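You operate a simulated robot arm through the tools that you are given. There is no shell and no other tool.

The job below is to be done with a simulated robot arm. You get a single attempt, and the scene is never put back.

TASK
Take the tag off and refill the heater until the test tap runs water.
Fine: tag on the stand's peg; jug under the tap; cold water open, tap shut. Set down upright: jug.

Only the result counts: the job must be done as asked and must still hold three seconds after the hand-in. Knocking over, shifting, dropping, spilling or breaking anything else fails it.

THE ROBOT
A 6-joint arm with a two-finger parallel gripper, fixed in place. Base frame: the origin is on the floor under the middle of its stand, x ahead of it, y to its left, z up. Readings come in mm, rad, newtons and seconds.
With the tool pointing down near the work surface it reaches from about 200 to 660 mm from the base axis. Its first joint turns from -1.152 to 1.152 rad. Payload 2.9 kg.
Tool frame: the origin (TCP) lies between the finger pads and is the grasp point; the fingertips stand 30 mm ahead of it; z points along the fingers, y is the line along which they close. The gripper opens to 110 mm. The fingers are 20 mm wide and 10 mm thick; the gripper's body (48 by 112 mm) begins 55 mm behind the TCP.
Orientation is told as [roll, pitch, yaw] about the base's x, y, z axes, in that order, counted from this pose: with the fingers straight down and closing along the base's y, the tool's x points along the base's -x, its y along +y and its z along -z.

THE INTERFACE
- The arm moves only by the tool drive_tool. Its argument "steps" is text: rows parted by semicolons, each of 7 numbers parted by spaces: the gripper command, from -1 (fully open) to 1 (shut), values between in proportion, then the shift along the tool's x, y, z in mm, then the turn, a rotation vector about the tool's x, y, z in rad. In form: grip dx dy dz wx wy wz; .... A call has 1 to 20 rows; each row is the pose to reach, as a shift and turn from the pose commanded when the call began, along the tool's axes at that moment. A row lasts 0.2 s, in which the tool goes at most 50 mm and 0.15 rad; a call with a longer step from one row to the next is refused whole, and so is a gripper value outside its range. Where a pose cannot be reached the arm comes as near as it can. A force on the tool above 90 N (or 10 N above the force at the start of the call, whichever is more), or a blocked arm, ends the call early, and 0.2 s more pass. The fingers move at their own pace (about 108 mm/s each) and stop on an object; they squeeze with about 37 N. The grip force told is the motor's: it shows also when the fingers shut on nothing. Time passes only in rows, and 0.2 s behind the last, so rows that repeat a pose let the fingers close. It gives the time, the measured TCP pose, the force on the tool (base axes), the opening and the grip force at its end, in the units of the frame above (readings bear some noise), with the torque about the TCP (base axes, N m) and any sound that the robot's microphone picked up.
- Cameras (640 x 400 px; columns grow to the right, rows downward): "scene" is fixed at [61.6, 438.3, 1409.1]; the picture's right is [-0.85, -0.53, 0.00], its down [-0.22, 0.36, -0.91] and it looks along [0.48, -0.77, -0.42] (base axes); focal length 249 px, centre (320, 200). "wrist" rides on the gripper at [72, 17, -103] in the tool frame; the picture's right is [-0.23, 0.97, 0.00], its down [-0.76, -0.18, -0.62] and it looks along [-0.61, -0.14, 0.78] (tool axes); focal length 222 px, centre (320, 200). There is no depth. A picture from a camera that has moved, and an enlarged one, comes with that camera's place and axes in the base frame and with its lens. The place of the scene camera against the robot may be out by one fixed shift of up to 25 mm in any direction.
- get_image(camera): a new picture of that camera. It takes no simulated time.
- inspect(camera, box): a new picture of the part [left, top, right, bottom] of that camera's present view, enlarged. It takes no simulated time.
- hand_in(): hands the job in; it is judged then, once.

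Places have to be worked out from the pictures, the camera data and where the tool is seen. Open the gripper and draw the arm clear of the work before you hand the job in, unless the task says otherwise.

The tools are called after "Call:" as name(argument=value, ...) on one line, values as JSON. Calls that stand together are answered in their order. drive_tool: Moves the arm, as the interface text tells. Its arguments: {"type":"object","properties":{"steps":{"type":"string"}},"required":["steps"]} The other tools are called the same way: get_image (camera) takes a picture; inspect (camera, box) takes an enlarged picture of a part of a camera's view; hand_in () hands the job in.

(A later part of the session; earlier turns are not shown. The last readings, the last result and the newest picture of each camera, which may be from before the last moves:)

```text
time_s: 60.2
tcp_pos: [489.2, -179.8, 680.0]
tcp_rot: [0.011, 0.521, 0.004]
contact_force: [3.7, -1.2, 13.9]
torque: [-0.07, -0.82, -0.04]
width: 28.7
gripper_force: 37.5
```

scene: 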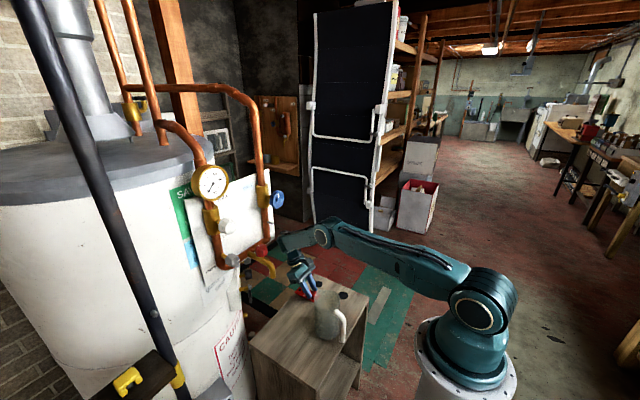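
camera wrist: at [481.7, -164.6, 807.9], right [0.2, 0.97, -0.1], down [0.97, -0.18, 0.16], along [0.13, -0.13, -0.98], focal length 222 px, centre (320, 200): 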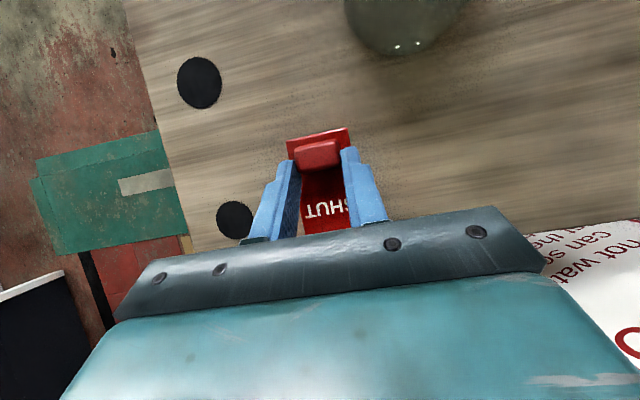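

On average the contact lies about 2 mm +x and 3 mm -y from the hole's centre. I'll lift, shift by (+1.5, -2.0) mm, and lower to 3 mm below the present height.

Call:
drive_tool(steps="1 2 0 -3.5 0 0 0; 1 0.7 -2 -4.2 0 0 0; 1 -1.3 -2 -0.75 0 0 0; 1 -2.8 -2 1.85 0 0 0; 1 -2.8 -2 1.85 0 0 0")

Call:
inspect(camera="scene", box=[284, 272, 312, 293])

```text
time_s: 61.4
tcp_pos: [491.0, -179.9, 679.3]
tcp_rot: [0.01, 0.523, 0.005]
contact_force: [-3.9, -0.8, 16.3]
torque: [-0.01, -0.63, -0.01]
width: 28.5
gripper_force: 37.2
```

```text
16.00 times, centred on (298, 282) of scene
camera zoom: at [61.2, 438.3, 1409.1], right [-0.85, -0.53, 0.0], down [-0.22, 0.36, -0.91], along [0.48, -0.77, -0.42], focal length 3988 px, centre (672, -1120)
```

zoom: 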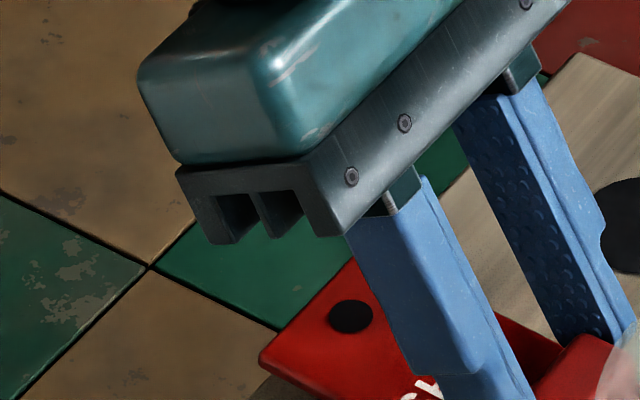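

Still touching. To resolve the millimetres, I'll lift and slide the tag aside, take a very close zoom of the pin itself in the scene view, then return.

Call:
drive_tool(steps="1 6 0 -10.4 0 0 0; 1 10 -30 -17.3 0 0 0; 1 10 -60 -17.3 0 0 0; 1 10 -60 -17.3 0 0 0")

Call:
inspect(camera="scene", box=[290, 278, 314, 296])

Call:
inspect(camera="scene", box=[282, 250, 330, 286])

Call:
inspect(camera="wrist", box=[240, 100, 400, 240])

```text
time_s: 62.4
tcp_pos: [479.2, -224.5, 698.7]
tcp_rot: [0.015, 0.523, 0.006]
contact_force: [0.4, -0.3, 0.9]
torque: [-0.02, 0.0, 0.04]
width: 28.7
gripper_force: 36.7
out of reach, approached as far as the arm can: row 2, 3, 4
```

```text
16.00 times, centred on (302, 287) of scene
camera zoom: at [61.6, 438.2, 1409.1], right [-0.85, -0.53, 0.0], down [-0.22, 0.36, -0.91], along [0.48, -0.77, -0.42], focal length 3988 px, centre (608, -1192)
```

zoom: 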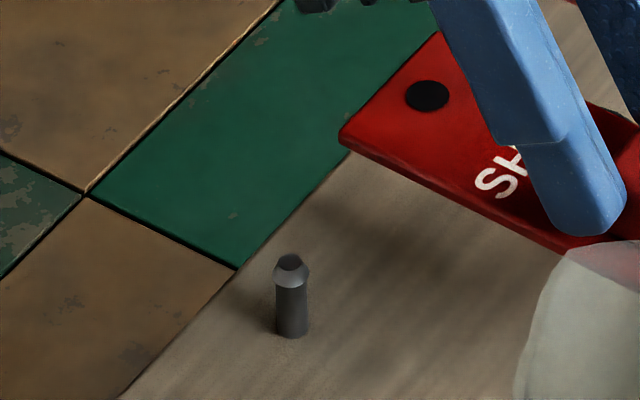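

```text
11.11 times, centred on (306, 268) of scene
camera zoom: at [61.6, 438.2, 1409.1], right [-0.85, -0.53, 0.0], down [-0.22, 0.36, -0.91], along [0.48, -0.77, -0.42], focal length 2769 px, centre (476, -556)
```

zoom: 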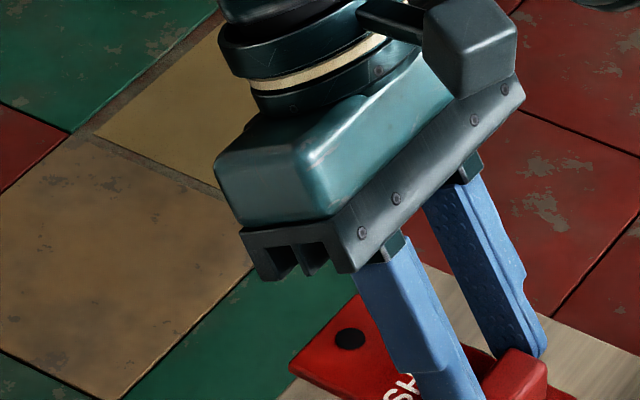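

```text
2.86 times, centred on (320, 170) of wrist
camera zoom: at [468.4, -209.6, 824.8], right [0.2, 0.97, -0.1], down [0.97, -0.18, 0.16], along [0.14, -0.13, -0.98], focal length 635 px, centre (320, 286)
```

zoom: 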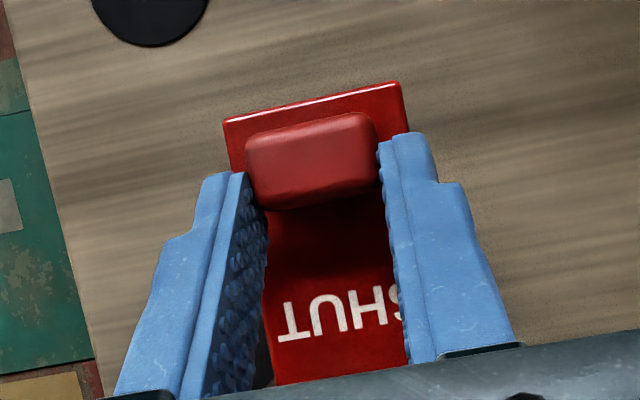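

Now the pin is clearly seen: about 25 mm tall, 9 mm thick against a ~11.6 mm hole, so I need about ±1 mm. The plate is level. I'll return above the pin at TCP (490, -180.3, 697).

Call:
drive_tool(steps="1 -5.1 22 -2 0 0 0; 1 -10.2 44.2 -3.9 0 0 0; 1 -10.2 44.2 -3.9 0 0 0")

Call:
inspect(camera="scene", box=[290, 274, 314, 292])

Call:
drive_tool(steps="1 0 0 0 0 0 0")

```text
time_s: 63.2
tcp_pos: [480.3, -200.6, 700.8]
tcp_rot: [0.015, 0.516, -0.032]
contact_force: [0.0, 0.8, 0.7]
torque: [-0.02, -0.04, 0.02]
width: 28.5
gripper_force: 36.9
```

```text
16.00 times, centred on (302, 283) of scene
camera zoom: at [56.7, 436.6, 1409.9], right [-0.85, -0.53, 0.0], down [-0.22, 0.36, -0.91], along [0.48, -0.77, -0.42], focal length 3988 px, centre (608, -1128)
```

zoom: 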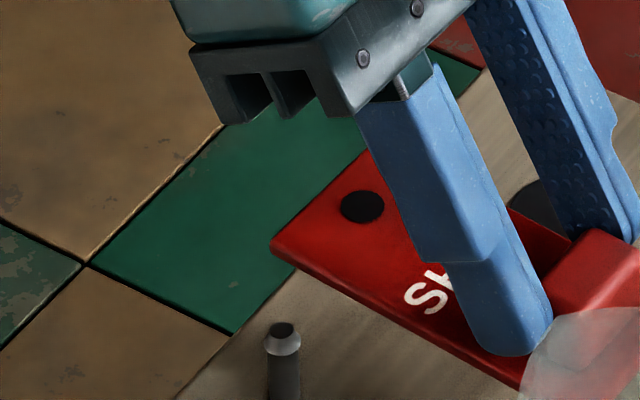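

```text
time_s: 63.6
tcp_pos: [480.8, -202.1, 700.3]
tcp_rot: [0.012, 0.514, -0.033]
contact_force: [-0.2, 0.6, 0.6]
torque: [-0.02, -0.02, -0.03]
width: 28.7
gripper_force: 37.4
```

The TCP did not arrive where commanded and the reported scene-camera place shifted by 5 mm, so some arm link may be pressing on something. I'll look before moving further.

Call:
get_image(camera="scene")

Call:
inspect(camera="scene", box=[200, 170, 400, 320])

Call:
get_image(camera="wrist")

```text
taken
```

scene: 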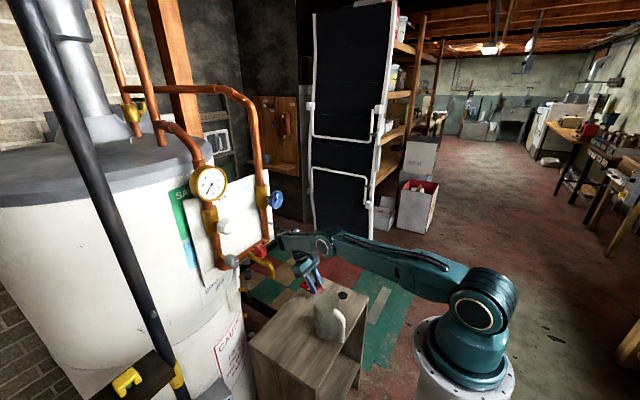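

```text
2.67 times, centred on (300, 245) of scene
camera zoom: at [56.9, 436.6, 1409.9], right [-0.85, -0.53, 0.0], down [-0.22, 0.36, -0.91], along [0.48, -0.77, -0.42], focal length 665 px, centre (373, 80)
```

zoom: 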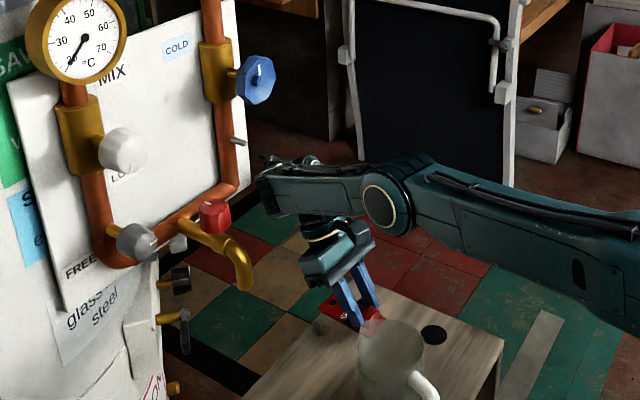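

```text
taken
camera wrist: at [470.8, -185.7, 826.1], right [0.24, 0.97, -0.1], down [0.96, -0.22, 0.16], along [0.14, -0.14, -0.98], focal length 222 px, centre (320, 200)
```

wrist: 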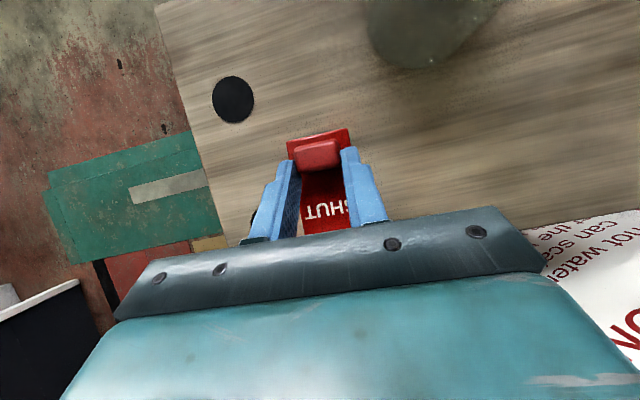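

The arm is nearly fully stretched here, which seems to confuse it. I'll raise and retract a little and check that motion becomes normal again.

Call:
drive_tool(steps="1 8 5 -10 0 -0.05 0; 1 18 10 -22 0 -0.1 0; 1 28 15 -34 0 -0.15 0; 1 28 15 -34 0 -0.15 0")

Call:
inspect(camera="scene", box=[200, 170, 400, 320])

```text
time_s: 64.8
tcp_pos: [495.7, -207.8, 725.0]
tcp_rot: [0.018, 0.401, -0.057]
contact_force: [0.2, 0.5, 0.9]
torque: [0.01, 0.0, 0.02]
width: 28.4
gripper_force: 36.5
out of reach, approached as far as the arm can: row 2, 3, 4
stopped in row 4: the arm was blocked; the commanded pose is now the measured one
```

```text
2.67 times, centred on (300, 245) of scene
camera zoom: at [61.3, 438.1, 1409.2], right [-0.85, -0.53, 0.0], down [-0.22, 0.36, -0.91], along [0.48, -0.77, -0.42], focal length 665 px, centre (373, 80)
```

zoom: 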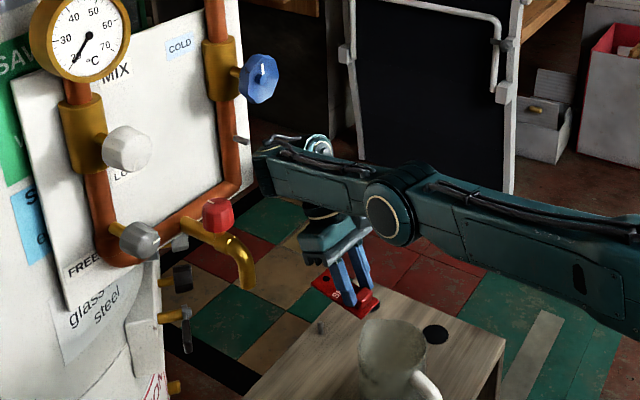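

"The arm was blocked" and the forearm now slopes upward: the elbow has flipped below the line and the camera box is meeting the forearm. I'll relieve that by extending outward while reducing the pitch, to get the elbow back on the upper side.

Call:
drive_tool(steps="1 -20 1.3 -7 0 -0.07 0; 1 -40 2.6 -14 0 -0.14 0; 1 -60.8 4 -20.3 0 -0.2 0; 1 -60.8 4 -20.3 0 -0.2 0")

Call:
inspect(camera="scene", box=[200, 170, 400, 320])

```text
time_s: 65.8
tcp_pos: [568.1, -208.0, 725.7]
tcp_rot: [0.012, 0.21, -0.057]
contact_force: [0.2, -0.3, -0.3]
torque: [0.01, 0.02, -0.01]
width: 28.7
gripper_force: 37.4
out of reach, approached as far as the arm can: row 3, 4
```

```text
2.67 times, centred on (300, 245) of scene
camera zoom: at [61.5, 438.3, 1409.1], right [-0.85, -0.53, 0.0], down [-0.22, 0.36, -0.91], along [0.48, -0.77, -0.42], focal length 665 px, centre (373, 80)
```

zoom: 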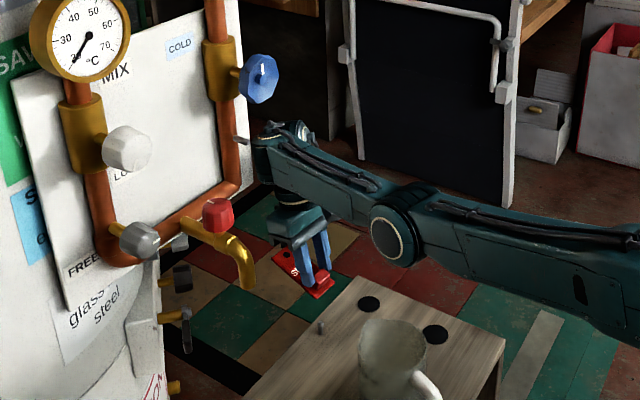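

The arm is only slightly past straight now. I'll push outward against the reach limit, then retract a little, to bring the elbow back up.

Call:
drive_tool(steps="1 -20 -5 -1 0 0 0; 1 -41 -11 -2 0 0 0; 1 -20 -5 -20 0 0 0; 1 0 0 -30 0 0 0; 1 0 0 -30 0 0 0")

Call:
inspect(camera="scene", box=[200, 170, 400, 320])

```text
time_s: 67.0
tcp_pos: [574.2, -208.3, 754.1]
tcp_rot: [0.015, 0.2, -0.059]
contact_force: [-0.8, -0.5, 0.6]
torque: [-0.05, 0.02, -0.01]
width: 28.5
gripper_force: 37.7
out of reach, approached as far as the arm can: row 2
```

```text
2.67 times, centred on (300, 245) of scene
camera zoom: at [61.6, 438.3, 1409.1], right [-0.85, -0.53, 0.0], down [-0.22, 0.36, -0.91], along [0.48, -0.77, -0.42], focal length 665 px, centre (373, 80)
```

zoom: 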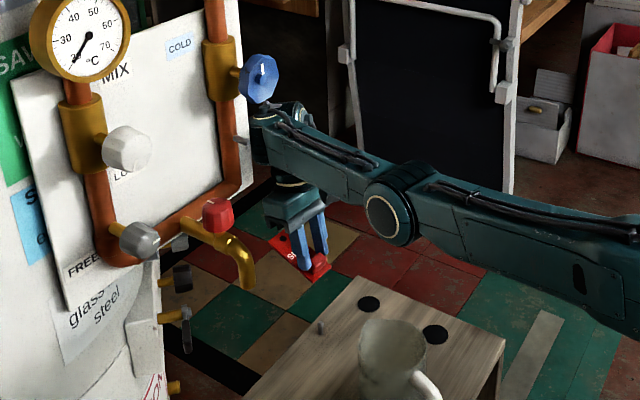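

The arm is about straight now. I'll try retracting and raising a little; an unflagged move with the elbow rising means we're back in the good branch.

Call:
drive_tool(steps="1 15 3 -10 0 0 0; 1 30 6 -20 0 0 0; 1 45 9 -30 0 0 0; 1 45 9 -30 0 0 0")

Call:
inspect(camera="scene", box=[200, 170, 400, 320])

```text
time_s: 68.0
tcp_pos: [547.4, -212.0, 788.8]
tcp_rot: [0.018, 0.208, -0.074]
contact_force: [-0.1, -0.7, 0.6]
torque: [-0.01, -0.02, -0.02]
width: 28.5
gripper_force: 37.2
out of reach, approached as far as the arm can: row 3, 4
```

```text
2.67 times, centred on (300, 245) of scene
camera zoom: at [62.1, 436.8, 1409.6], right [-0.85, -0.53, 0.0], down [-0.22, 0.36, -0.91], along [0.48, -0.77, -0.42], focal length 665 px, centre (373, 80)
```

zoom: 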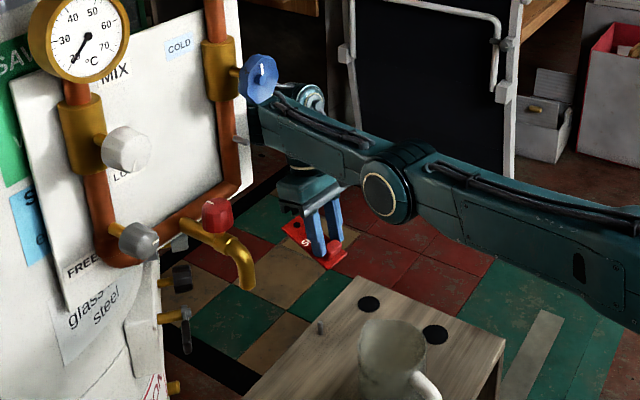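

The elbow is just below the straight line and the camera box blocks further folding. I'll swing to the open area at the right (y≈-360) with the tool vertical, where I can safely straighten the arm and recover the elbow-up posture.

Call:
drive_tool(steps="1 8 -38 3 0 -0.05 0; 1 16 -75 6 0 -0.1 0; 1 24 -112 9 0 -0.15 0; 1 31 -149 12 0 -0.2 0; 1 31 -149 12 0 -0.2 0")

Call:
get_image(camera="scene")

```text
time_s: 69.2
tcp_pos: [522.1, -356.1, 835.4]
tcp_rot: [0.021, 0.056, -0.062]
contact_force: [-0.6, -0.1, 0.4]
torque: [0.02, -0.03, -0.02]
width: 28.9
gripper_force: 36.8
out of reach, approached as far as the arm can: row 1, 2, 3, 4, 5
```

```text
taken
```

scene: 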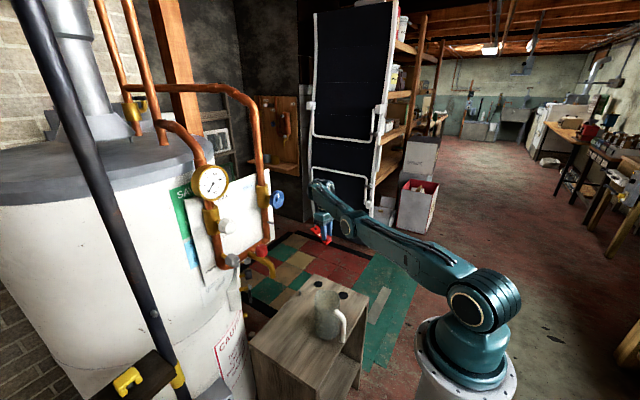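

The elbow is clearly below now, but this area is open. I'll extend outward past the reach limit here and see if the elbow straightens and comes back up.

Call:
drive_tool(steps="1 -20 -12 0 0 0 0; 1 -35 -23 0 0 0 0; 1 -50 -33 0 0 0 0; 1 -65 -43 0 0 0 0; 1 -65 -43 0 0 0 0")

Call:
inspect(camera="scene", box=[280, 150, 500, 320])

```text
time_s: 70.4
tcp_pos: [552.2, -376.6, 832.4]
tcp_rot: [0.021, 0.055, -0.061]
contact_force: [-1.0, -0.3, -1.0]
torque: [0.0, 0.01, 0.0]
width: 28.7
gripper_force: 37.1
out of reach, approached as far as the arm can: row 2, 3, 4, 5
```

```text
2.35 times, centred on (390, 235) of scene
camera zoom: at [61.6, 438.3, 1409.1], right [-0.85, -0.53, 0.0], down [-0.22, 0.36, -0.91], along [0.48, -0.77, -0.42], focal length 586 px, centre (155, 118)
```

zoom: 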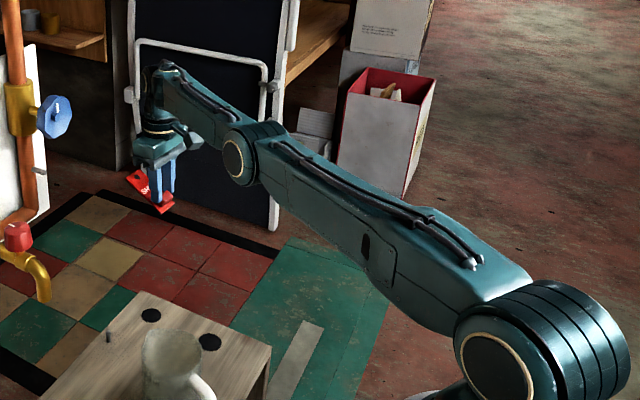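

The arm is straight now (wrist ~678 mm out). I'll retract a little and see which way the elbow goes.

Call:
drive_tool(steps="1 8 5 0 0 0 0; 1 17 11 0 0 0 0; 1 17 11 0 0 0 0")

Call:
inspect(camera="scene", box=[280, 150, 500, 320])

```text
time_s: 71.2
tcp_pos: [536.3, -365.6, 831.8]
tcp_rot: [0.021, 0.056, -0.059]
contact_force: [0.9, 0.1, 0.1]
torque: [0.0, 0.0, 0.02]
width: 28.7
gripper_force: 37.3
out of reach, approached as far as the arm can: row 1
```

```text
2.35 times, centred on (390, 235) of scene
camera zoom: at [61.6, 438.3, 1409.1], right [-0.85, -0.53, 0.0], down [-0.22, 0.36, -0.91], along [0.48, -0.77, -0.42], focal length 586 px, centre (155, 118)
```

zoom: 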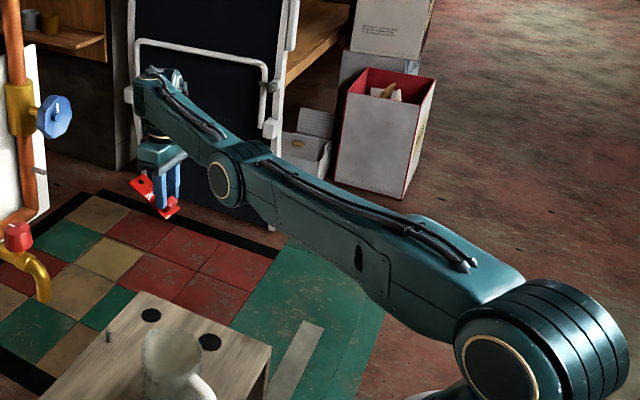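

The elbow went down again. I'll try again with a bigger overshoot outward before retracting.

Call:
drive_tool(steps="1 -40 -26 0 0 0 0; 1 -80 -52 0 0 0 0; 1 -110 -72 0 0 0 0; 1 -80 -52 0 0 0 0; 1 -40 -26 0 0 0 0; 1 -15 -10 0 0 0 0; 1 0 0 0 0 0 0; 1 0 0 0 0 0 0")

Call:
inspect(camera="scene", box=[280, 150, 500, 320])

```text
time_s: 73.0
tcp_pos: [535.1, -366.2, 831.5]
tcp_rot: [0.02, 0.056, -0.062]
contact_force: [0.6, -0.7, 0.1]
torque: [0.01, -0.03, -0.01]
width: 28.6
gripper_force: 36.8
out of reach, approached as far as the arm can: row 1, 2, 3, 4, 5
```

```text
2.35 times, centred on (390, 235) of scene
camera zoom: at [61.6, 438.3, 1409.1], right [-0.85, -0.53, 0.0], down [-0.22, 0.36, -0.91], along [0.48, -0.77, -0.42], focal length 586 px, centre (155, 118)
```

zoom: 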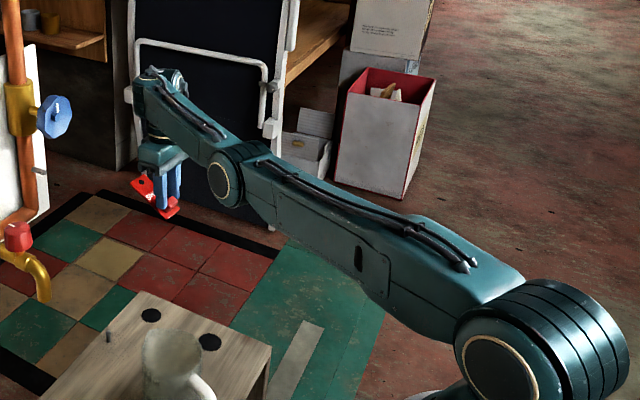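

Same result. I'll use orientation instead: first yaw the tool about 90° so the camera box is out of the forearm's way, then tilt the tool inward so that the wrist-limit pushes the elbow back through straight.

Call:
drive_tool(steps="1 0 0 0 0 0 0.15; 1 0 0 0 0 0 0.3; 1 0 0 0 0 0 0.45; 1 0 0 0 0 0 0.6; 1 0 0 0 0 0 0.75; 1 0 0 0 0 0 0.9; 1 0 0 0 0 0 1.05; 1 0 0 0 0 0 1.2; 1 0 0 0 0 0 1.35; 1 0 0 0 0 0 1.5; 1 0 0 0 0 0 1.5")

Call:
inspect(camera="scene", box=[280, 150, 500, 320])

```text
time_s: 75.4
tcp_pos: [534.8, -366.3, 833.0]
tcp_rot: [-0.053, 0.025, -1.564]
contact_force: [0.0, 0.8, 0.2]
torque: [0.0, 0.04, 0.0]
width: 28.6
gripper_force: 37.1
```

```text
2.35 times, centred on (390, 235) of scene
camera zoom: at [61.6, 438.3, 1409.1], right [-0.85, -0.53, 0.0], down [-0.22, 0.36, -0.91], along [0.48, -0.77, -0.42], focal length 586 px, centre (155, 118)
```

zoom: 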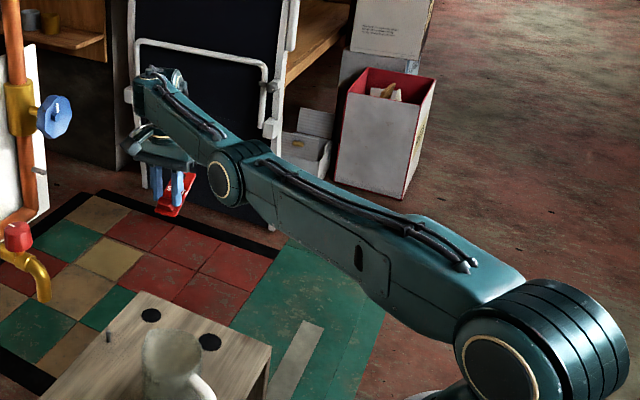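

The camera box is now off to the side. I'll tilt the tool inward toward the base about the wrist in 0.1 rad steps.

Call:
drive_tool(steps="1 12 -17.6 -1.1 0.0826 0.0564 0; 1 23.8 -34.9 -4.2 0.165 0.113 0; 1 35.5 -52 -9.5 0.248 0.169 0; 1 46.7 -68.5 -16.8 0.33 0.225 0; 1 57.5 -84.3 -26.1 0.413 0.282 0; 1 67.8 -99.4 -37.2 0.496 0.338 0; 1 67.8 -99.4 -37.2 0.496 0.338 0")

Call:
inspect(camera="scene", box=[280, 150, 500, 320])

```text
time_s: 77.0
tcp_pos: [436.0, -300.8, 876.9]
tcp_rot: [-0.576, 0.344, -1.669]
contact_force: [0.5, -2.0, 0.5]
torque: [-0.03, 0.0, -0.01]
width: 28.8
gripper_force: 36.7
out of reach, approached as far as the arm can: row 4
```

```text
2.35 times, centred on (390, 235) of scene
camera zoom: at [61.6, 438.3, 1409.1], right [-0.85, -0.53, 0.0], down [-0.22, 0.36, -0.91], along [0.48, -0.77, -0.42], focal length 586 px, centre (155, 118)
```

zoom: 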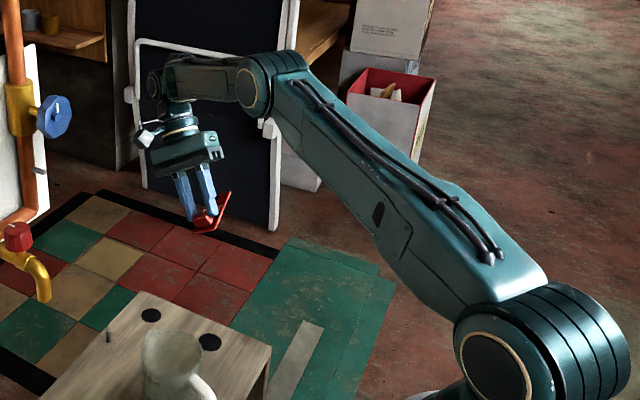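

The elbow is back up. I'll undo the tilt with the TCP fixed (which also retracts the wrist) and then undo the yaw.

Call:
drive_tool(steps="1 0 0 0 -0.0826 -0.0564 0; 1 0 0 0 -0.165 -0.113 0; 1 0 0 0 -0.248 -0.169 0; 1 0 0 0 -0.33 -0.225 0; 1 0 0 0 -0.413 -0.282 0; 1 0 0 0 -0.496 -0.338 0; 1 0 0 0 -0.496 -0.338 0")

Call:
drive_tool(steps="1 0 0 0 0 0 -0.15; 1 0 0 0 0 0 -0.3; 1 0 0 0 0 0 -0.45; 1 0 0 0 0 0 -0.6; 1 0 0 0 0 0 -0.75; 1 0 0 0 0 0 -0.9; 1 0 0 0 0 0 -1.05; 1 0 0 0 0 0 -1.2; 1 0 0 0 0 0 -1.35; 1 0 0 0 0 0 -1.5; 1 0 0 0 0 0 -1.56; 1 0 0 0 0 0 -1.56")

Call:
get_image(camera="wrist")

Call:
get_image(camera="scene")

```text
time_s: 78.6
tcp_pos: [495.3, -338.0, 886.7]
tcp_rot: [-0.135, 0.079, -1.567]
contact_force: [-0.6, 0.3, -0.2]
torque: [-0.05, 0.06, -0.01]
width: 28.6
gripper_force: 37.4
out of reach, approached as far as the arm can: row 3, 4, 5, 6, 7
```

```text
time_s: 81.2
tcp_pos: [496.7, -338.6, 887.3]
tcp_rot: [0.081, 0.136, 0.006]
contact_force: [-0.1, -0.1, -0.3]
torque: [-0.01, -0.01, 0.0]
width: 28.6
gripper_force: 36.8
```

```text
taken
camera wrist: at [439.5, -330.2, 999.7], right [0.23, 0.97, 0.05], down [0.84, -0.22, 0.5], along [0.49, -0.08, -0.87], focal length 222 px, centre (320, 200)
```

wrist: 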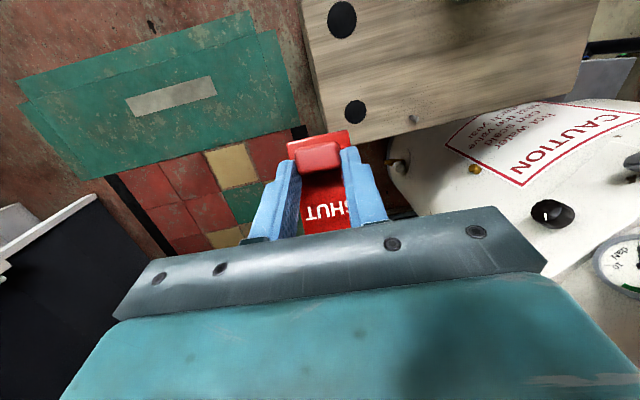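

```text
taken
```

scene: 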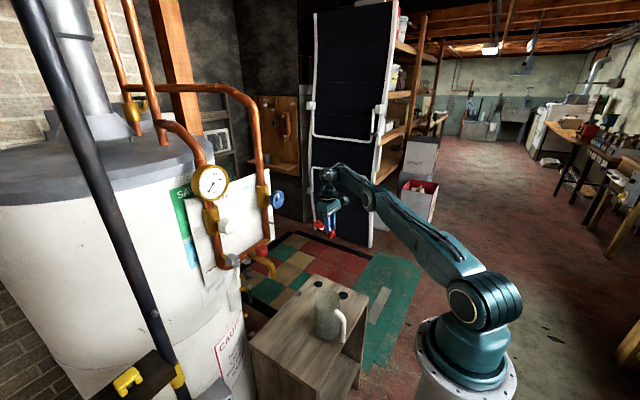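

The elbow is up but the wrist now seems to be in the other (start-like) flip. I'll look closely at the arm before choosing the next move.

Call:
inspect(camera="scene", box=[290, 140, 450, 260])

Call:
inspect(camera="scene", box=[300, 155, 360, 245])

```text
3.33 times, centred on (370, 200) of scene
camera zoom: at [61.6, 438.3, 1409.1], right [-0.85, -0.53, 0.0], down [-0.22, 0.36, -0.91], along [0.48, -0.77, -0.42], focal length 831 px, centre (153, 200)
```

zoom: 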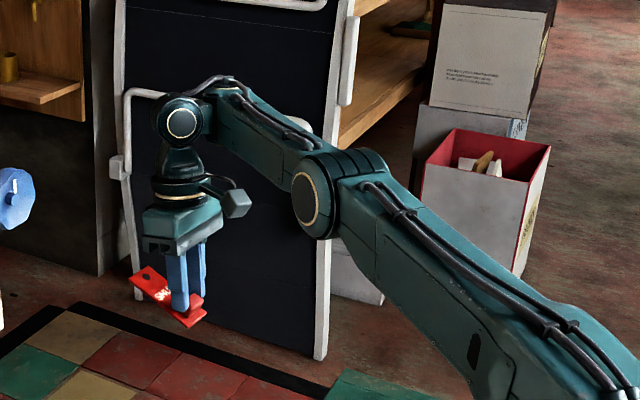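

```text
4.44 times, centred on (330, 200) of scene
camera zoom: at [61.6, 438.3, 1409.1], right [-0.85, -0.53, 0.0], down [-0.22, 0.36, -0.91], along [0.48, -0.77, -0.42], focal length 1108 px, centre (276, 200)
```

zoom: 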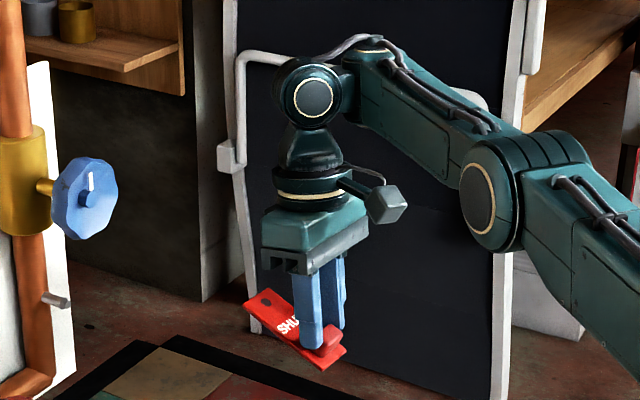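

This is the start-like wrist flip, which blocks low poses. The flip should pass through a sideways-pointing tool: I'll swing the tool about the wrist toward the right, in the open area, and watch for flags.

Call:
drive_tool(steps="1 17.9 -26.4 -2.4 0.124 0.084 0; 1 35.3 -52.1 -9.5 0.248 0.168 0; 1 52 -76.7 -21.2 0.373 0.252 0; 1 67.5 -99.6 -37.2 0.497 0.337 0; 1 67.5 -99.6 -37.2 0.497 0.337 0")

Call:
inspect(camera="scene", box=[290, 140, 450, 260])

```text
time_s: 82.4
tcp_pos: [437.9, -424.3, 926.4]
tcp_rot: [-0.265, 0.363, -0.018]
contact_force: [0.4, -0.3, -0.4]
torque: [-0.01, 0.03, -0.03]
width: 28.5
gripper_force: 37.4
out of reach, approached as far as the arm can: row 3, 4, 5
```

```text
3.33 times, centred on (370, 200) of scene
camera zoom: at [61.6, 438.2, 1409.1], right [-0.85, -0.53, 0.0], down [-0.22, 0.36, -0.91], along [0.48, -0.77, -0.42], focal length 831 px, centre (153, 200)
```

zoom: 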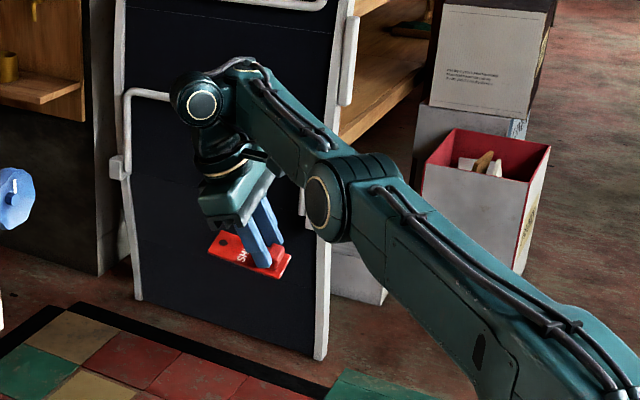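

Sideways tilt is limited to about 0.42 rad in this flip. I'll undo it and climb back up toward the original start area, where the earlier roll manoeuvre released the wrist.

Call:
drive_tool(steps="1 0 19 -36 -0.088 -0.088 0; 1 0 38 -72 -0.177 -0.175 0; 1 0 57.5 -108.8 -0.265 -0.263 0; 1 0 57.5 -108.8 -0.265 -0.263 0")

Call:
get_image(camera="scene")

```text
time_s: 83.4
tcp_pos: [474.3, -343.3, 1010.1]
tcp_rot: [0.01, 0.103, 0.015]
contact_force: [-0.1, 0.0, -0.6]
torque: [-0.02, 0.01, -0.01]
width: 28.7
gripper_force: 37.3
out of reach, approached as far as the arm can: row 1, 2, 3, 4
```

```text
taken
```

scene: 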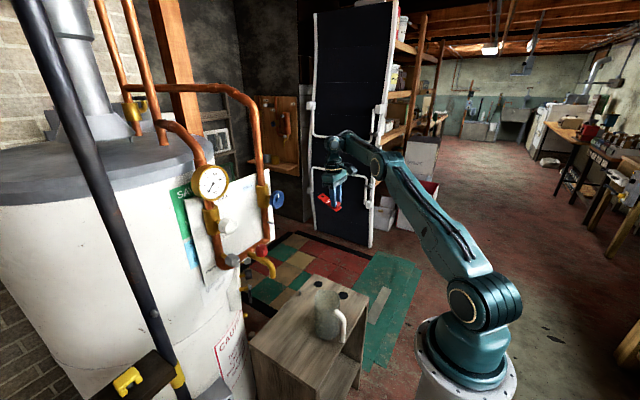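

Almost exactly where asked. I'll keep climbing toward the start area.

Call:
drive_tool(steps="1 17 23 -33 0 0 0; 1 34 46 -67 0 0 0; 1 51 70 -100 0 0 0; 1 68 93 -133.7 0 0 0; 1 68 93 -133.7 0 0 0")

Call:
drive_tool(steps="1 16 23 -32 0 0 0; 1 32 45 -64 0 0 0; 1 48 68 -96 0 0 0; 1 64 90 -125 0 0 0; 1 64 90 -125 0 0 0")

Call:
get_image(camera="scene")

```text
time_s: 84.6
tcp_pos: [420.2, -251.3, 1149.2]
tcp_rot: [0.008, 0.101, 0.016]
contact_force: [0.8, -0.2, 0.8]
torque: [-0.02, 0.02, -0.05]
width: 28.8
gripper_force: 37.2
out of reach, approached as far as the arm can: row 1, 2, 3
```

```text
time_s: 85.8
tcp_pos: [367.2, -161.9, 1283.0]
tcp_rot: [0.009, 0.102, 0.018]
contact_force: [-0.3, 0.0, -0.5]
torque: [-0.02, 0.01, 0.03]
width: 28.5
gripper_force: 37.2
```

```text
taken
```

scene: 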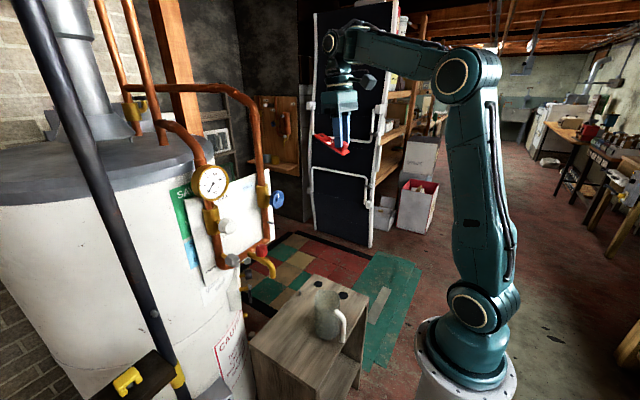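

Back in the start area with the tag still held. I'll move to the earlier release pose (312, -118, 1282) and repeat the roll manoeuvre that freed the wrist.

Call:
drive_tool(steps="1 18 15 2 0 -0.05 -0.011; 1 36 30 4 0 -0.1 -0.022; 1 54.6 44 6.6 0 -0.15 -0.034; 1 54.6 44 6.6 0 -0.15 -0.034")

Call:
drive_tool(steps="1 0 0 0 0.15 0 0; 1 0 0 0 0.3 0 0; 1 0 0 0 0.45 0 0; 1 0 0 0 0.6 0 0; 1 0 0 0 0.75 0 0")

Call:
get_image(camera="scene")

```text
time_s: 86.8
tcp_pos: [311.3, -118.8, 1282.0]
tcp_rot: [0.009, -0.047, 0.049]
contact_force: [0.3, 0.7, -0.3]
torque: [0.02, 0.03, -0.05]
width: 28.7
gripper_force: 37.1
```

```text
time_s: 88.0
tcp_pos: [324.7, -107.4, 1333.3]
tcp_rot: [-0.469, -0.045, 0.046]
contact_force: [-0.2, -0.3, -0.2]
torque: [0.02, -0.01, 0.01]
width: 28.8
gripper_force: 37.2
out of reach, approached as far as the arm can: row 1, 2, 3, 4, 5
```

```text
taken
```

scene: 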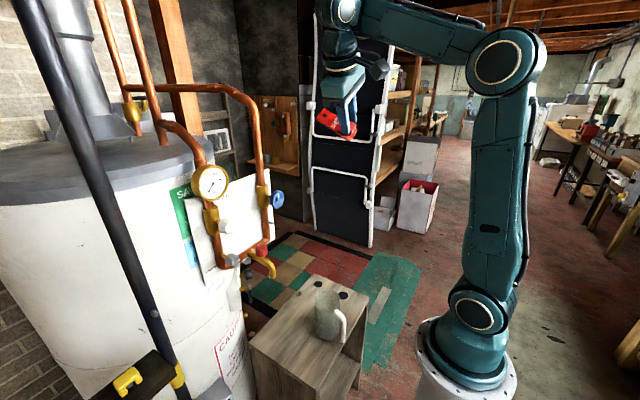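

The result differs from before. I'll roll back and test whether forward pitch is free now.

Call:
drive_tool(steps="1 0 0 0 -0.12 0 0; 1 0 0 0 -0.24 0 0; 1 0 0 0 -0.36 0 0; 1 0 0 0 -0.47 0 0; 1 0 0 0 -0.47 0 0")

Call:
drive_tool(steps="1 0 0 0 0 -0.1 0; 1 0 0 0 0 -0.15 0; 1 0 0 0 0 -0.15 0")

```text
time_s: 89.2
tcp_pos: [325.1, -106.9, 1334.3]
tcp_rot: [0.001, -0.046, 0.047]
contact_force: [0.6, -0.1, 0.0]
torque: [0.01, -0.03, -0.01]
width: 28.6
gripper_force: 36.8
```

```text
time_s: 90.0
tcp_pos: [325.1, -105.4, 1333.9]
tcp_rot: [0.001, -0.194, 0.047]
contact_force: [-0.2, -0.3, -0.5]
torque: [-0.01, 0.02, 0.0]
width: 28.5
gripper_force: 37.3
```

Call:
drive_tool(steps="1 0 0 0 0 -0.1 0; 1 0 0 0 0 -0.2 0; 1 0 0 0 0 -0.2 0")

```text
time_s: 90.8
tcp_pos: [328.5, -110.2, 1367.0]
tcp_rot: [0.002, -0.394, 0.047]
contact_force: [-0.2, 0.6, 0.3]
torque: [0.0, 0.0, 0.02]
width: 28.6
gripper_force: 37.1
out of reach, approached as far as the arm can: row 2, 3
```

Still trapped. I'll retrace the exact earlier sequence that released it: first back to (319, -127, 1336) with pitch -0.29, then the same roll-left, return, roll-right calls.

Call:
drive_tool(steps="1 -3 -9 33 0 0.05 0.024; 1 -3.5 -17 33 0 0.1 0.047; 1 -3.5 -17 33 0 0.1 0.047")

Call:
drive_tool(steps="1 0 0 0 0 0.15 0; 1 0 0 0 0 0.25 0; 1 0 0 0 -0.15 0.25 0; 1 0 0 0 -0.3 0.25 0; 1 0 0 0 -0.45 0.25 0; 1 0 0 0 -0.6 0.25 0; 1 0 0 0 -0.6 0.25 0")

Call:
get_image(camera="scene")

```text
time_s: 91.6
tcp_pos: [344.6, -125.1, 1337.7]
tcp_rot: [0.017, -0.294, -0.003]
contact_force: [-0.5, -0.2, -1.3]
torque: [0.0, 0.02, 0.0]
width: 28.7
gripper_force: 37.1
out of reach, approached as far as the arm can: row 1
```

```text
time_s: 93.2
tcp_pos: [335.5, -112.7, 1289.8]
tcp_rot: [0.39, -0.054, 0.052]
contact_force: [-0.6, 0.4, 0.4]
torque: [0.0, -0.01, -0.01]
width: 28.3
gripper_force: 36.8
out of reach, approached as far as the arm can: row 4, 5, 6, 7
```

```text
taken
```

scene: 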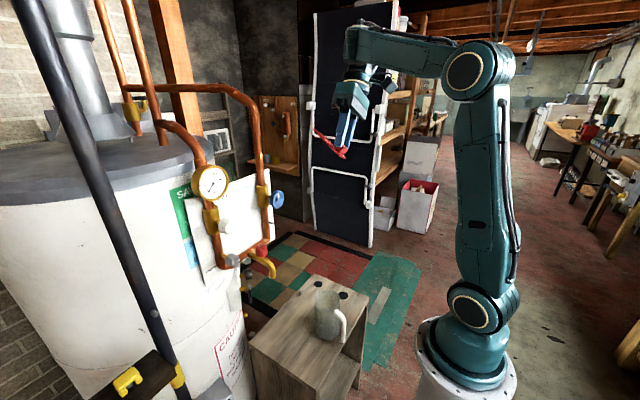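

Now the forearm shows its blunt end in front (as in the good posture earlier), so the wrist has hopped over. I'll roll back level and test forward pitch.

Call:
drive_tool(steps="1 0 0 0 0.13 0 0; 1 0 0 0 0.26 0 0; 1 0 0 0 0.39 0 0; 1 0 0 0 0.39 0 0")

Call:
drive_tool(steps="1 0 0 0 0 -0.1 0; 1 0 0 0 0 -0.2 0; 1 0 0 0 0 -0.2 0")

Call:
get_image(camera="scene")

```text
time_s: 94.2
tcp_pos: [338.0, -114.9, 1291.2]
tcp_rot: [0.023, -0.051, 0.05]
contact_force: [0.1, -0.6, -0.9]
torque: [-0.01, 0.0, 0.01]
width: 28.5
gripper_force: 37.3
```

```text
time_s: 95.0
tcp_pos: [344.3, -114.5, 1320.0]
tcp_rot: [0.001, -0.251, 0.052]
contact_force: [0.5, 0.1, -0.2]
torque: [0.04, 0.01, 0.0]
width: 28.6
gripper_force: 36.6
out of reach, approached as far as the arm can: row 2, 3
```

```text
taken
```

scene: 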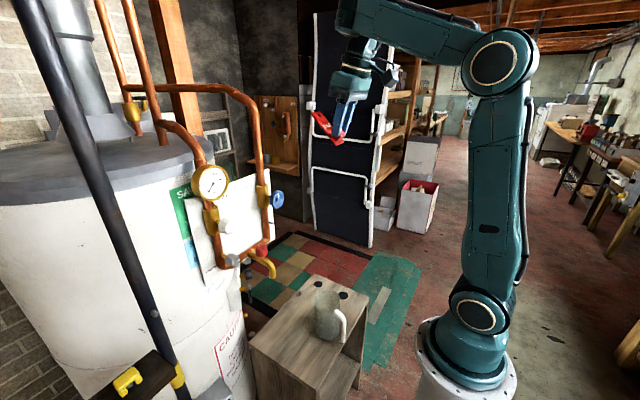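

Partly changed but still limited. I'll go to (312, -118, 1282) again and repeat the roll-right call, as in the original sequence.

Call:
drive_tool(steps="1 10 -1 14 0 0.07 0; 1 20 -2 28 0 0.14 0; 1 21.6 -3.5 44.8 0 0.2 0; 1 21.6 -3.5 44.8 0 0.2 0")

Call:
drive_tool(steps="1 0 0 0 0.15 0 0; 1 0 0 0 0.3 0 0; 1 0 0 0 0.45 0 0; 1 0 0 0 0.6 0 0; 1 0 0 0 0.75 0 0")

Call:
get_image(camera="scene")

```text
time_s: 96.0
tcp_pos: [335.8, -117.9, 1269.6]
tcp_rot: [0.0, -0.053, 0.05]
contact_force: [0.2, -0.3, -0.7]
torque: [-0.02, 0.0, -0.02]
width: 28.4
gripper_force: 37.3
```

```text
time_s: 97.2
tcp_pos: [335.6, -129.2, 1256.6]
tcp_rot: [-0.754, -0.057, 0.054]
contact_force: [-0.5, -0.1, -1.0]
torque: [-0.01, 0.02, -0.01]
width: 28.8
gripper_force: 36.7
out of reach, approached as far as the arm can: row 4, 5
```

```text
taken
```

scene: 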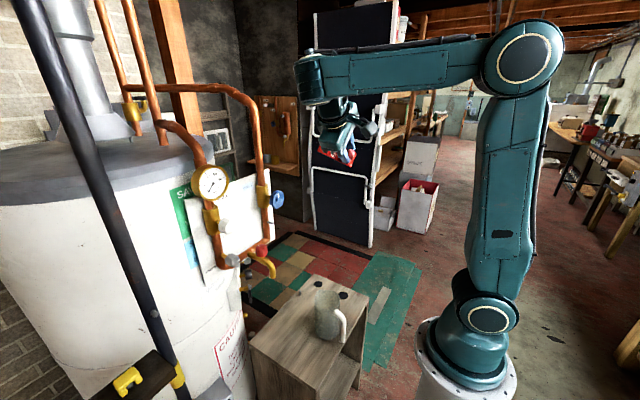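

The roll reached -0.75 this time, so the wrist is in a different posture. I'll roll back and test the pitch again.

Call:
drive_tool(steps="1 0 0 0 -0.15 0 0; 1 0 0 0 -0.3 0 0; 1 0 0 0 -0.45 0 0; 1 0 0 0 -0.6 0 0; 1 0 0 0 -0.75 0 0; 1 0 0 0 -0.75 0 0")

Call:
drive_tool(steps="1 0 0 0 0 -0.1 0; 1 0 0 0 0 -0.2 0; 1 0 0 0 0 -0.2 0")

Call:
get_image(camera="scene")

```text
time_s: 98.6
tcp_pos: [346.5, -131.8, 1256.6]
tcp_rot: [-0.035, -0.067, 0.044]
contact_force: [0.3, 0.4, -1.1]
torque: [0.0, 0.03, -0.02]
width: 28.5
gripper_force: 36.8
out of reach, approached as far as the arm can: row 5, 6
```

```text
time_s: 99.4
tcp_pos: [347.8, -133.3, 1254.3]
tcp_rot: [-0.001, -0.255, 0.05]
contact_force: [-0.7, -1.0, -0.6]
torque: [0.01, 0.01, 0.02]
width: 28.5
gripper_force: 36.8
```

```text
taken
```

scene: 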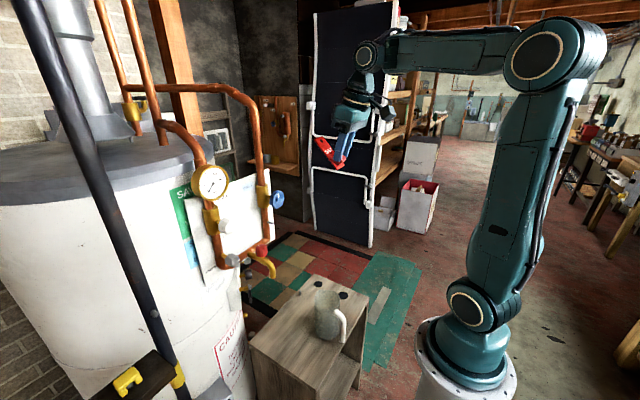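

Free again: pitch -0.26 reached without a flag, matching the good posture. I'll descend along y≈-170…-200, away from the panel, with moderate steps.

Call:
drive_tool(steps="1 1 -12.7 30 0 -0.058 0; 1 2 -25.3 61 0 -0.116 0; 1 2.9 -38 91.2 0 -0.175 0; 1 2.9 -38 91.2 0 -0.175 0")

Call:
drive_tool(steps="1 7 -5 32 0 -0.07 0.012; 1 14 -10 64 0 -0.14 0.025; 1 21 -15 96 0 -0.2 0.037; 1 28 -20 110 0 -0.27 0.05; 1 28 -20 110 0 -0.27 0.05")

Call:
get_image(camera="scene")

```text
time_s: 100.4
tcp_pos: [369.9, -168.5, 1168.1]
tcp_rot: [-0.001, -0.429, 0.05]
contact_force: [0.0, 0.6, -0.9]
torque: [0.01, 0.01, 0.0]
width: 28.7
gripper_force: 37.2
```

```text
time_s: 101.6
tcp_pos: [389.4, -187.9, 1053.8]
tcp_rot: [0.034, -0.7, -0.015]
contact_force: [0.2, 0.3, -0.6]
torque: [-0.01, 0.03, 0.02]
width: 28.8
gripper_force: 36.7
```

```text
taken
```

scene: 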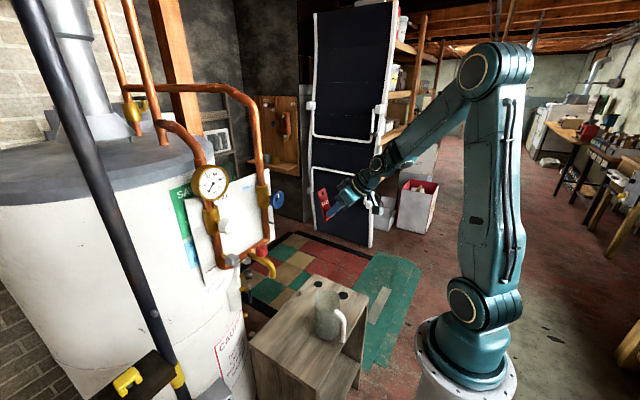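

Clean. Continuing down to (440, -200, 920) and then (465, -205, 800) with the tool vertical.

Call:
drive_tool(steps="1 11.8 -3 33.8 0 0.075 0; 1 23.6 -6 67.6 0 0.15 0; 1 35.5 -9 101.5 0 0.225 0; 1 47.3 -12 135.3 0 0.3 0; 1 47.3 -12 135.3 0 0.3 0")

Call:
drive_tool(steps="1 7.9 -2 40 0 0.13 0; 1 15.8 -4 80 0 0.26 0; 1 23.7 -5 120.2 0 0.4 0; 1 23.7 -5 120.2 0 0.4 0")

Call:
get_image(camera="wrist")

Call:
get_image(camera="scene")

```text
time_s: 102.8
tcp_pos: [441.5, -197.0, 918.5]
tcp_rot: [0.028, -0.397, -0.002]
contact_force: [-0.7, -0.1, -0.2]
torque: [0.05, 0.04, -0.03]
width: 28.8
gripper_force: 36.8
```

```text
time_s: 103.8
tcp_pos: [465.3, -195.6, 801.4]
tcp_rot: [0.025, 0.003, 0.012]
contact_force: [-0.2, -0.3, -1.2]
torque: [0.01, 0.02, -0.01]
width: 28.5
gripper_force: 37.3
```

```text
taken
camera wrist: at [395.2, -183.6, 905.9], right [0.22, 0.98, 0.02], down [0.76, -0.19, 0.62], along [0.61, -0.12, -0.79], focal length 222 px, centre (320, 200)
```

wrist: 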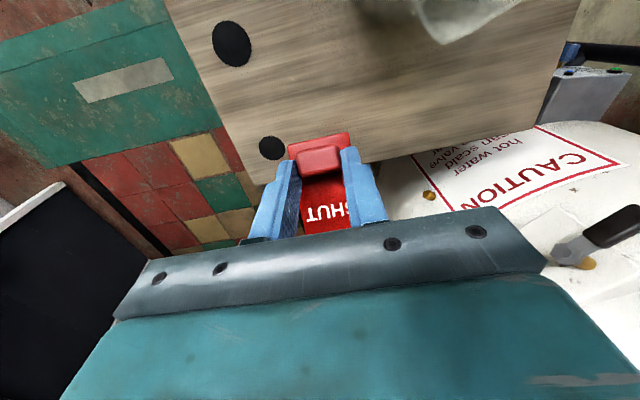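

```text
taken
```

scene: 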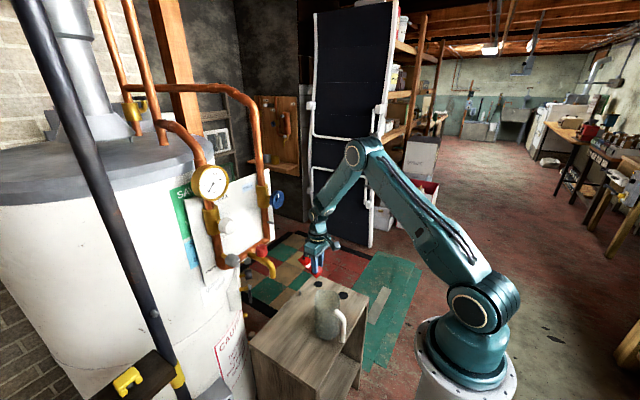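

Back at the stand in the good posture, tag still held. I'll lay the tag flat on the stand at about (420, -215), then regrasp it with a vertical tool so that the camera can see the hole.

Call:
drive_tool(steps="1 11 -5 15 0.006 0.13 0.003; 1 22 -10 30 0.012 0.26 0.006; 1 34 -15 46 0.018 0.39 0.009; 1 45 -19 61 0.025 0.52 0.012; 1 45 -19 61 0.025 0.52 0.012")

Call:
get_image(camera="wrist")

Call:
inspect(camera="scene", box=[270, 240, 370, 320])

```text
time_s: 105.0
tcp_pos: [421.9, -214.5, 739.2]
tcp_rot: [-0.001, 0.522, 0.0]
contact_force: [0.6, -0.3, 0.3]
torque: [0.01, 0.01, -0.05]
width: 28.6
gripper_force: 37.1
```

```text
taken
camera wrist: at [411.8, -198.5, 864.0], right [0.19, 0.97, -0.11], down [0.97, -0.17, 0.16], along [0.14, -0.14, -0.98], focal length 222 px, centre (320, 200)
```

wrist: 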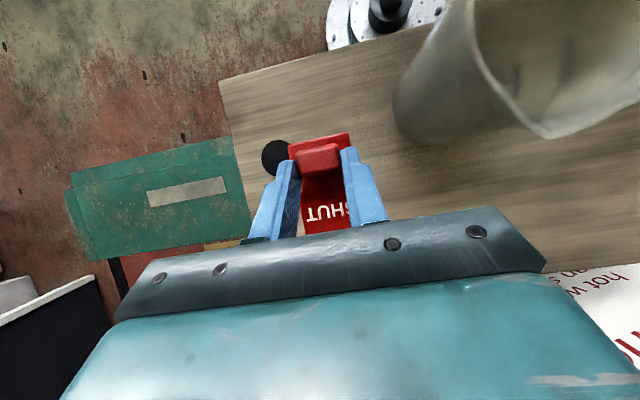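

```text
5.00 times, centred on (320, 280) of scene
camera zoom: at [61.6, 438.3, 1409.1], right [-0.85, -0.53, 0.0], down [-0.22, 0.36, -0.91], along [0.48, -0.77, -0.42], focal length 1246 px, centre (320, -200)
```

zoom: 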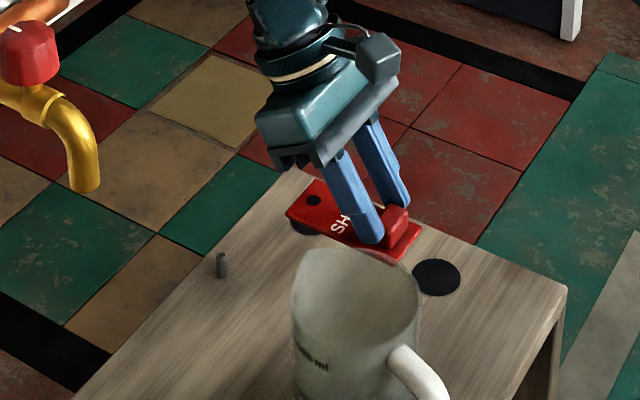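

The plate is level over a clear patch of the stand. I'll lower 65 mm, then feel for contact in small steps.

Call:
drive_tool(steps="1 -12.5 0 21.7 0 0 0; 1 -22.4 0 39 0 0 0; 1 -32.4 0 56.4 0 0 0; 1 -32.4 0 56.4 0 0 0")

Call:
drive_tool(steps="1 -2 0 3.5 0 0 0; 1 -2 0 3.5 0 0 0")

Call:
drive_tool(steps="1 -1.5 0 2.6 0 0 0; 1 -1.5 0 2.6 0 0 0")

Call:
inspect(camera="scene", box=[290, 260, 350, 305])

```text
time_s: 106.0
tcp_pos: [422.5, -213.5, 672.8]
tcp_rot: [0.001, 0.521, 0.001]
contact_force: [0.2, 0.7, 0.2]
torque: [-0.01, -0.01, 0.01]
width: 28.6
gripper_force: 36.8
```

```text
time_s: 106.6
tcp_pos: [421.1, -215.0, 669.8]
tcp_rot: [-0.002, 0.522, 0.001]
contact_force: [0.3, -0.4, -0.3]
torque: [0.0, 0.01, 0.0]
width: 28.5
gripper_force: 37.4
```

```text
time_s: 107.2
tcp_pos: [422.1, -215.2, 666.5]
tcp_rot: [-0.001, 0.522, 0.001]
contact_force: [-0.7, 0.6, 0.0]
torque: [-0.01, 0.02, -0.04]
width: 28.5
gripper_force: 37.2
```

```text
8.89 times, centred on (320, 282) of scene
camera zoom: at [61.6, 438.3, 1409.1], right [-0.85, -0.53, 0.0], down [-0.22, 0.36, -0.91], along [0.48, -0.77, -0.42], focal length 2215 px, centre (320, -533)
```

zoom: 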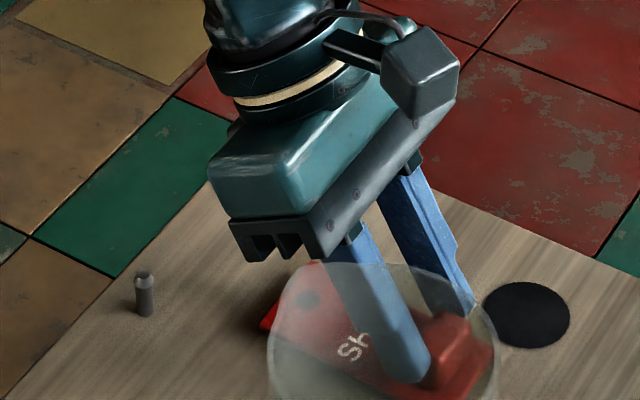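

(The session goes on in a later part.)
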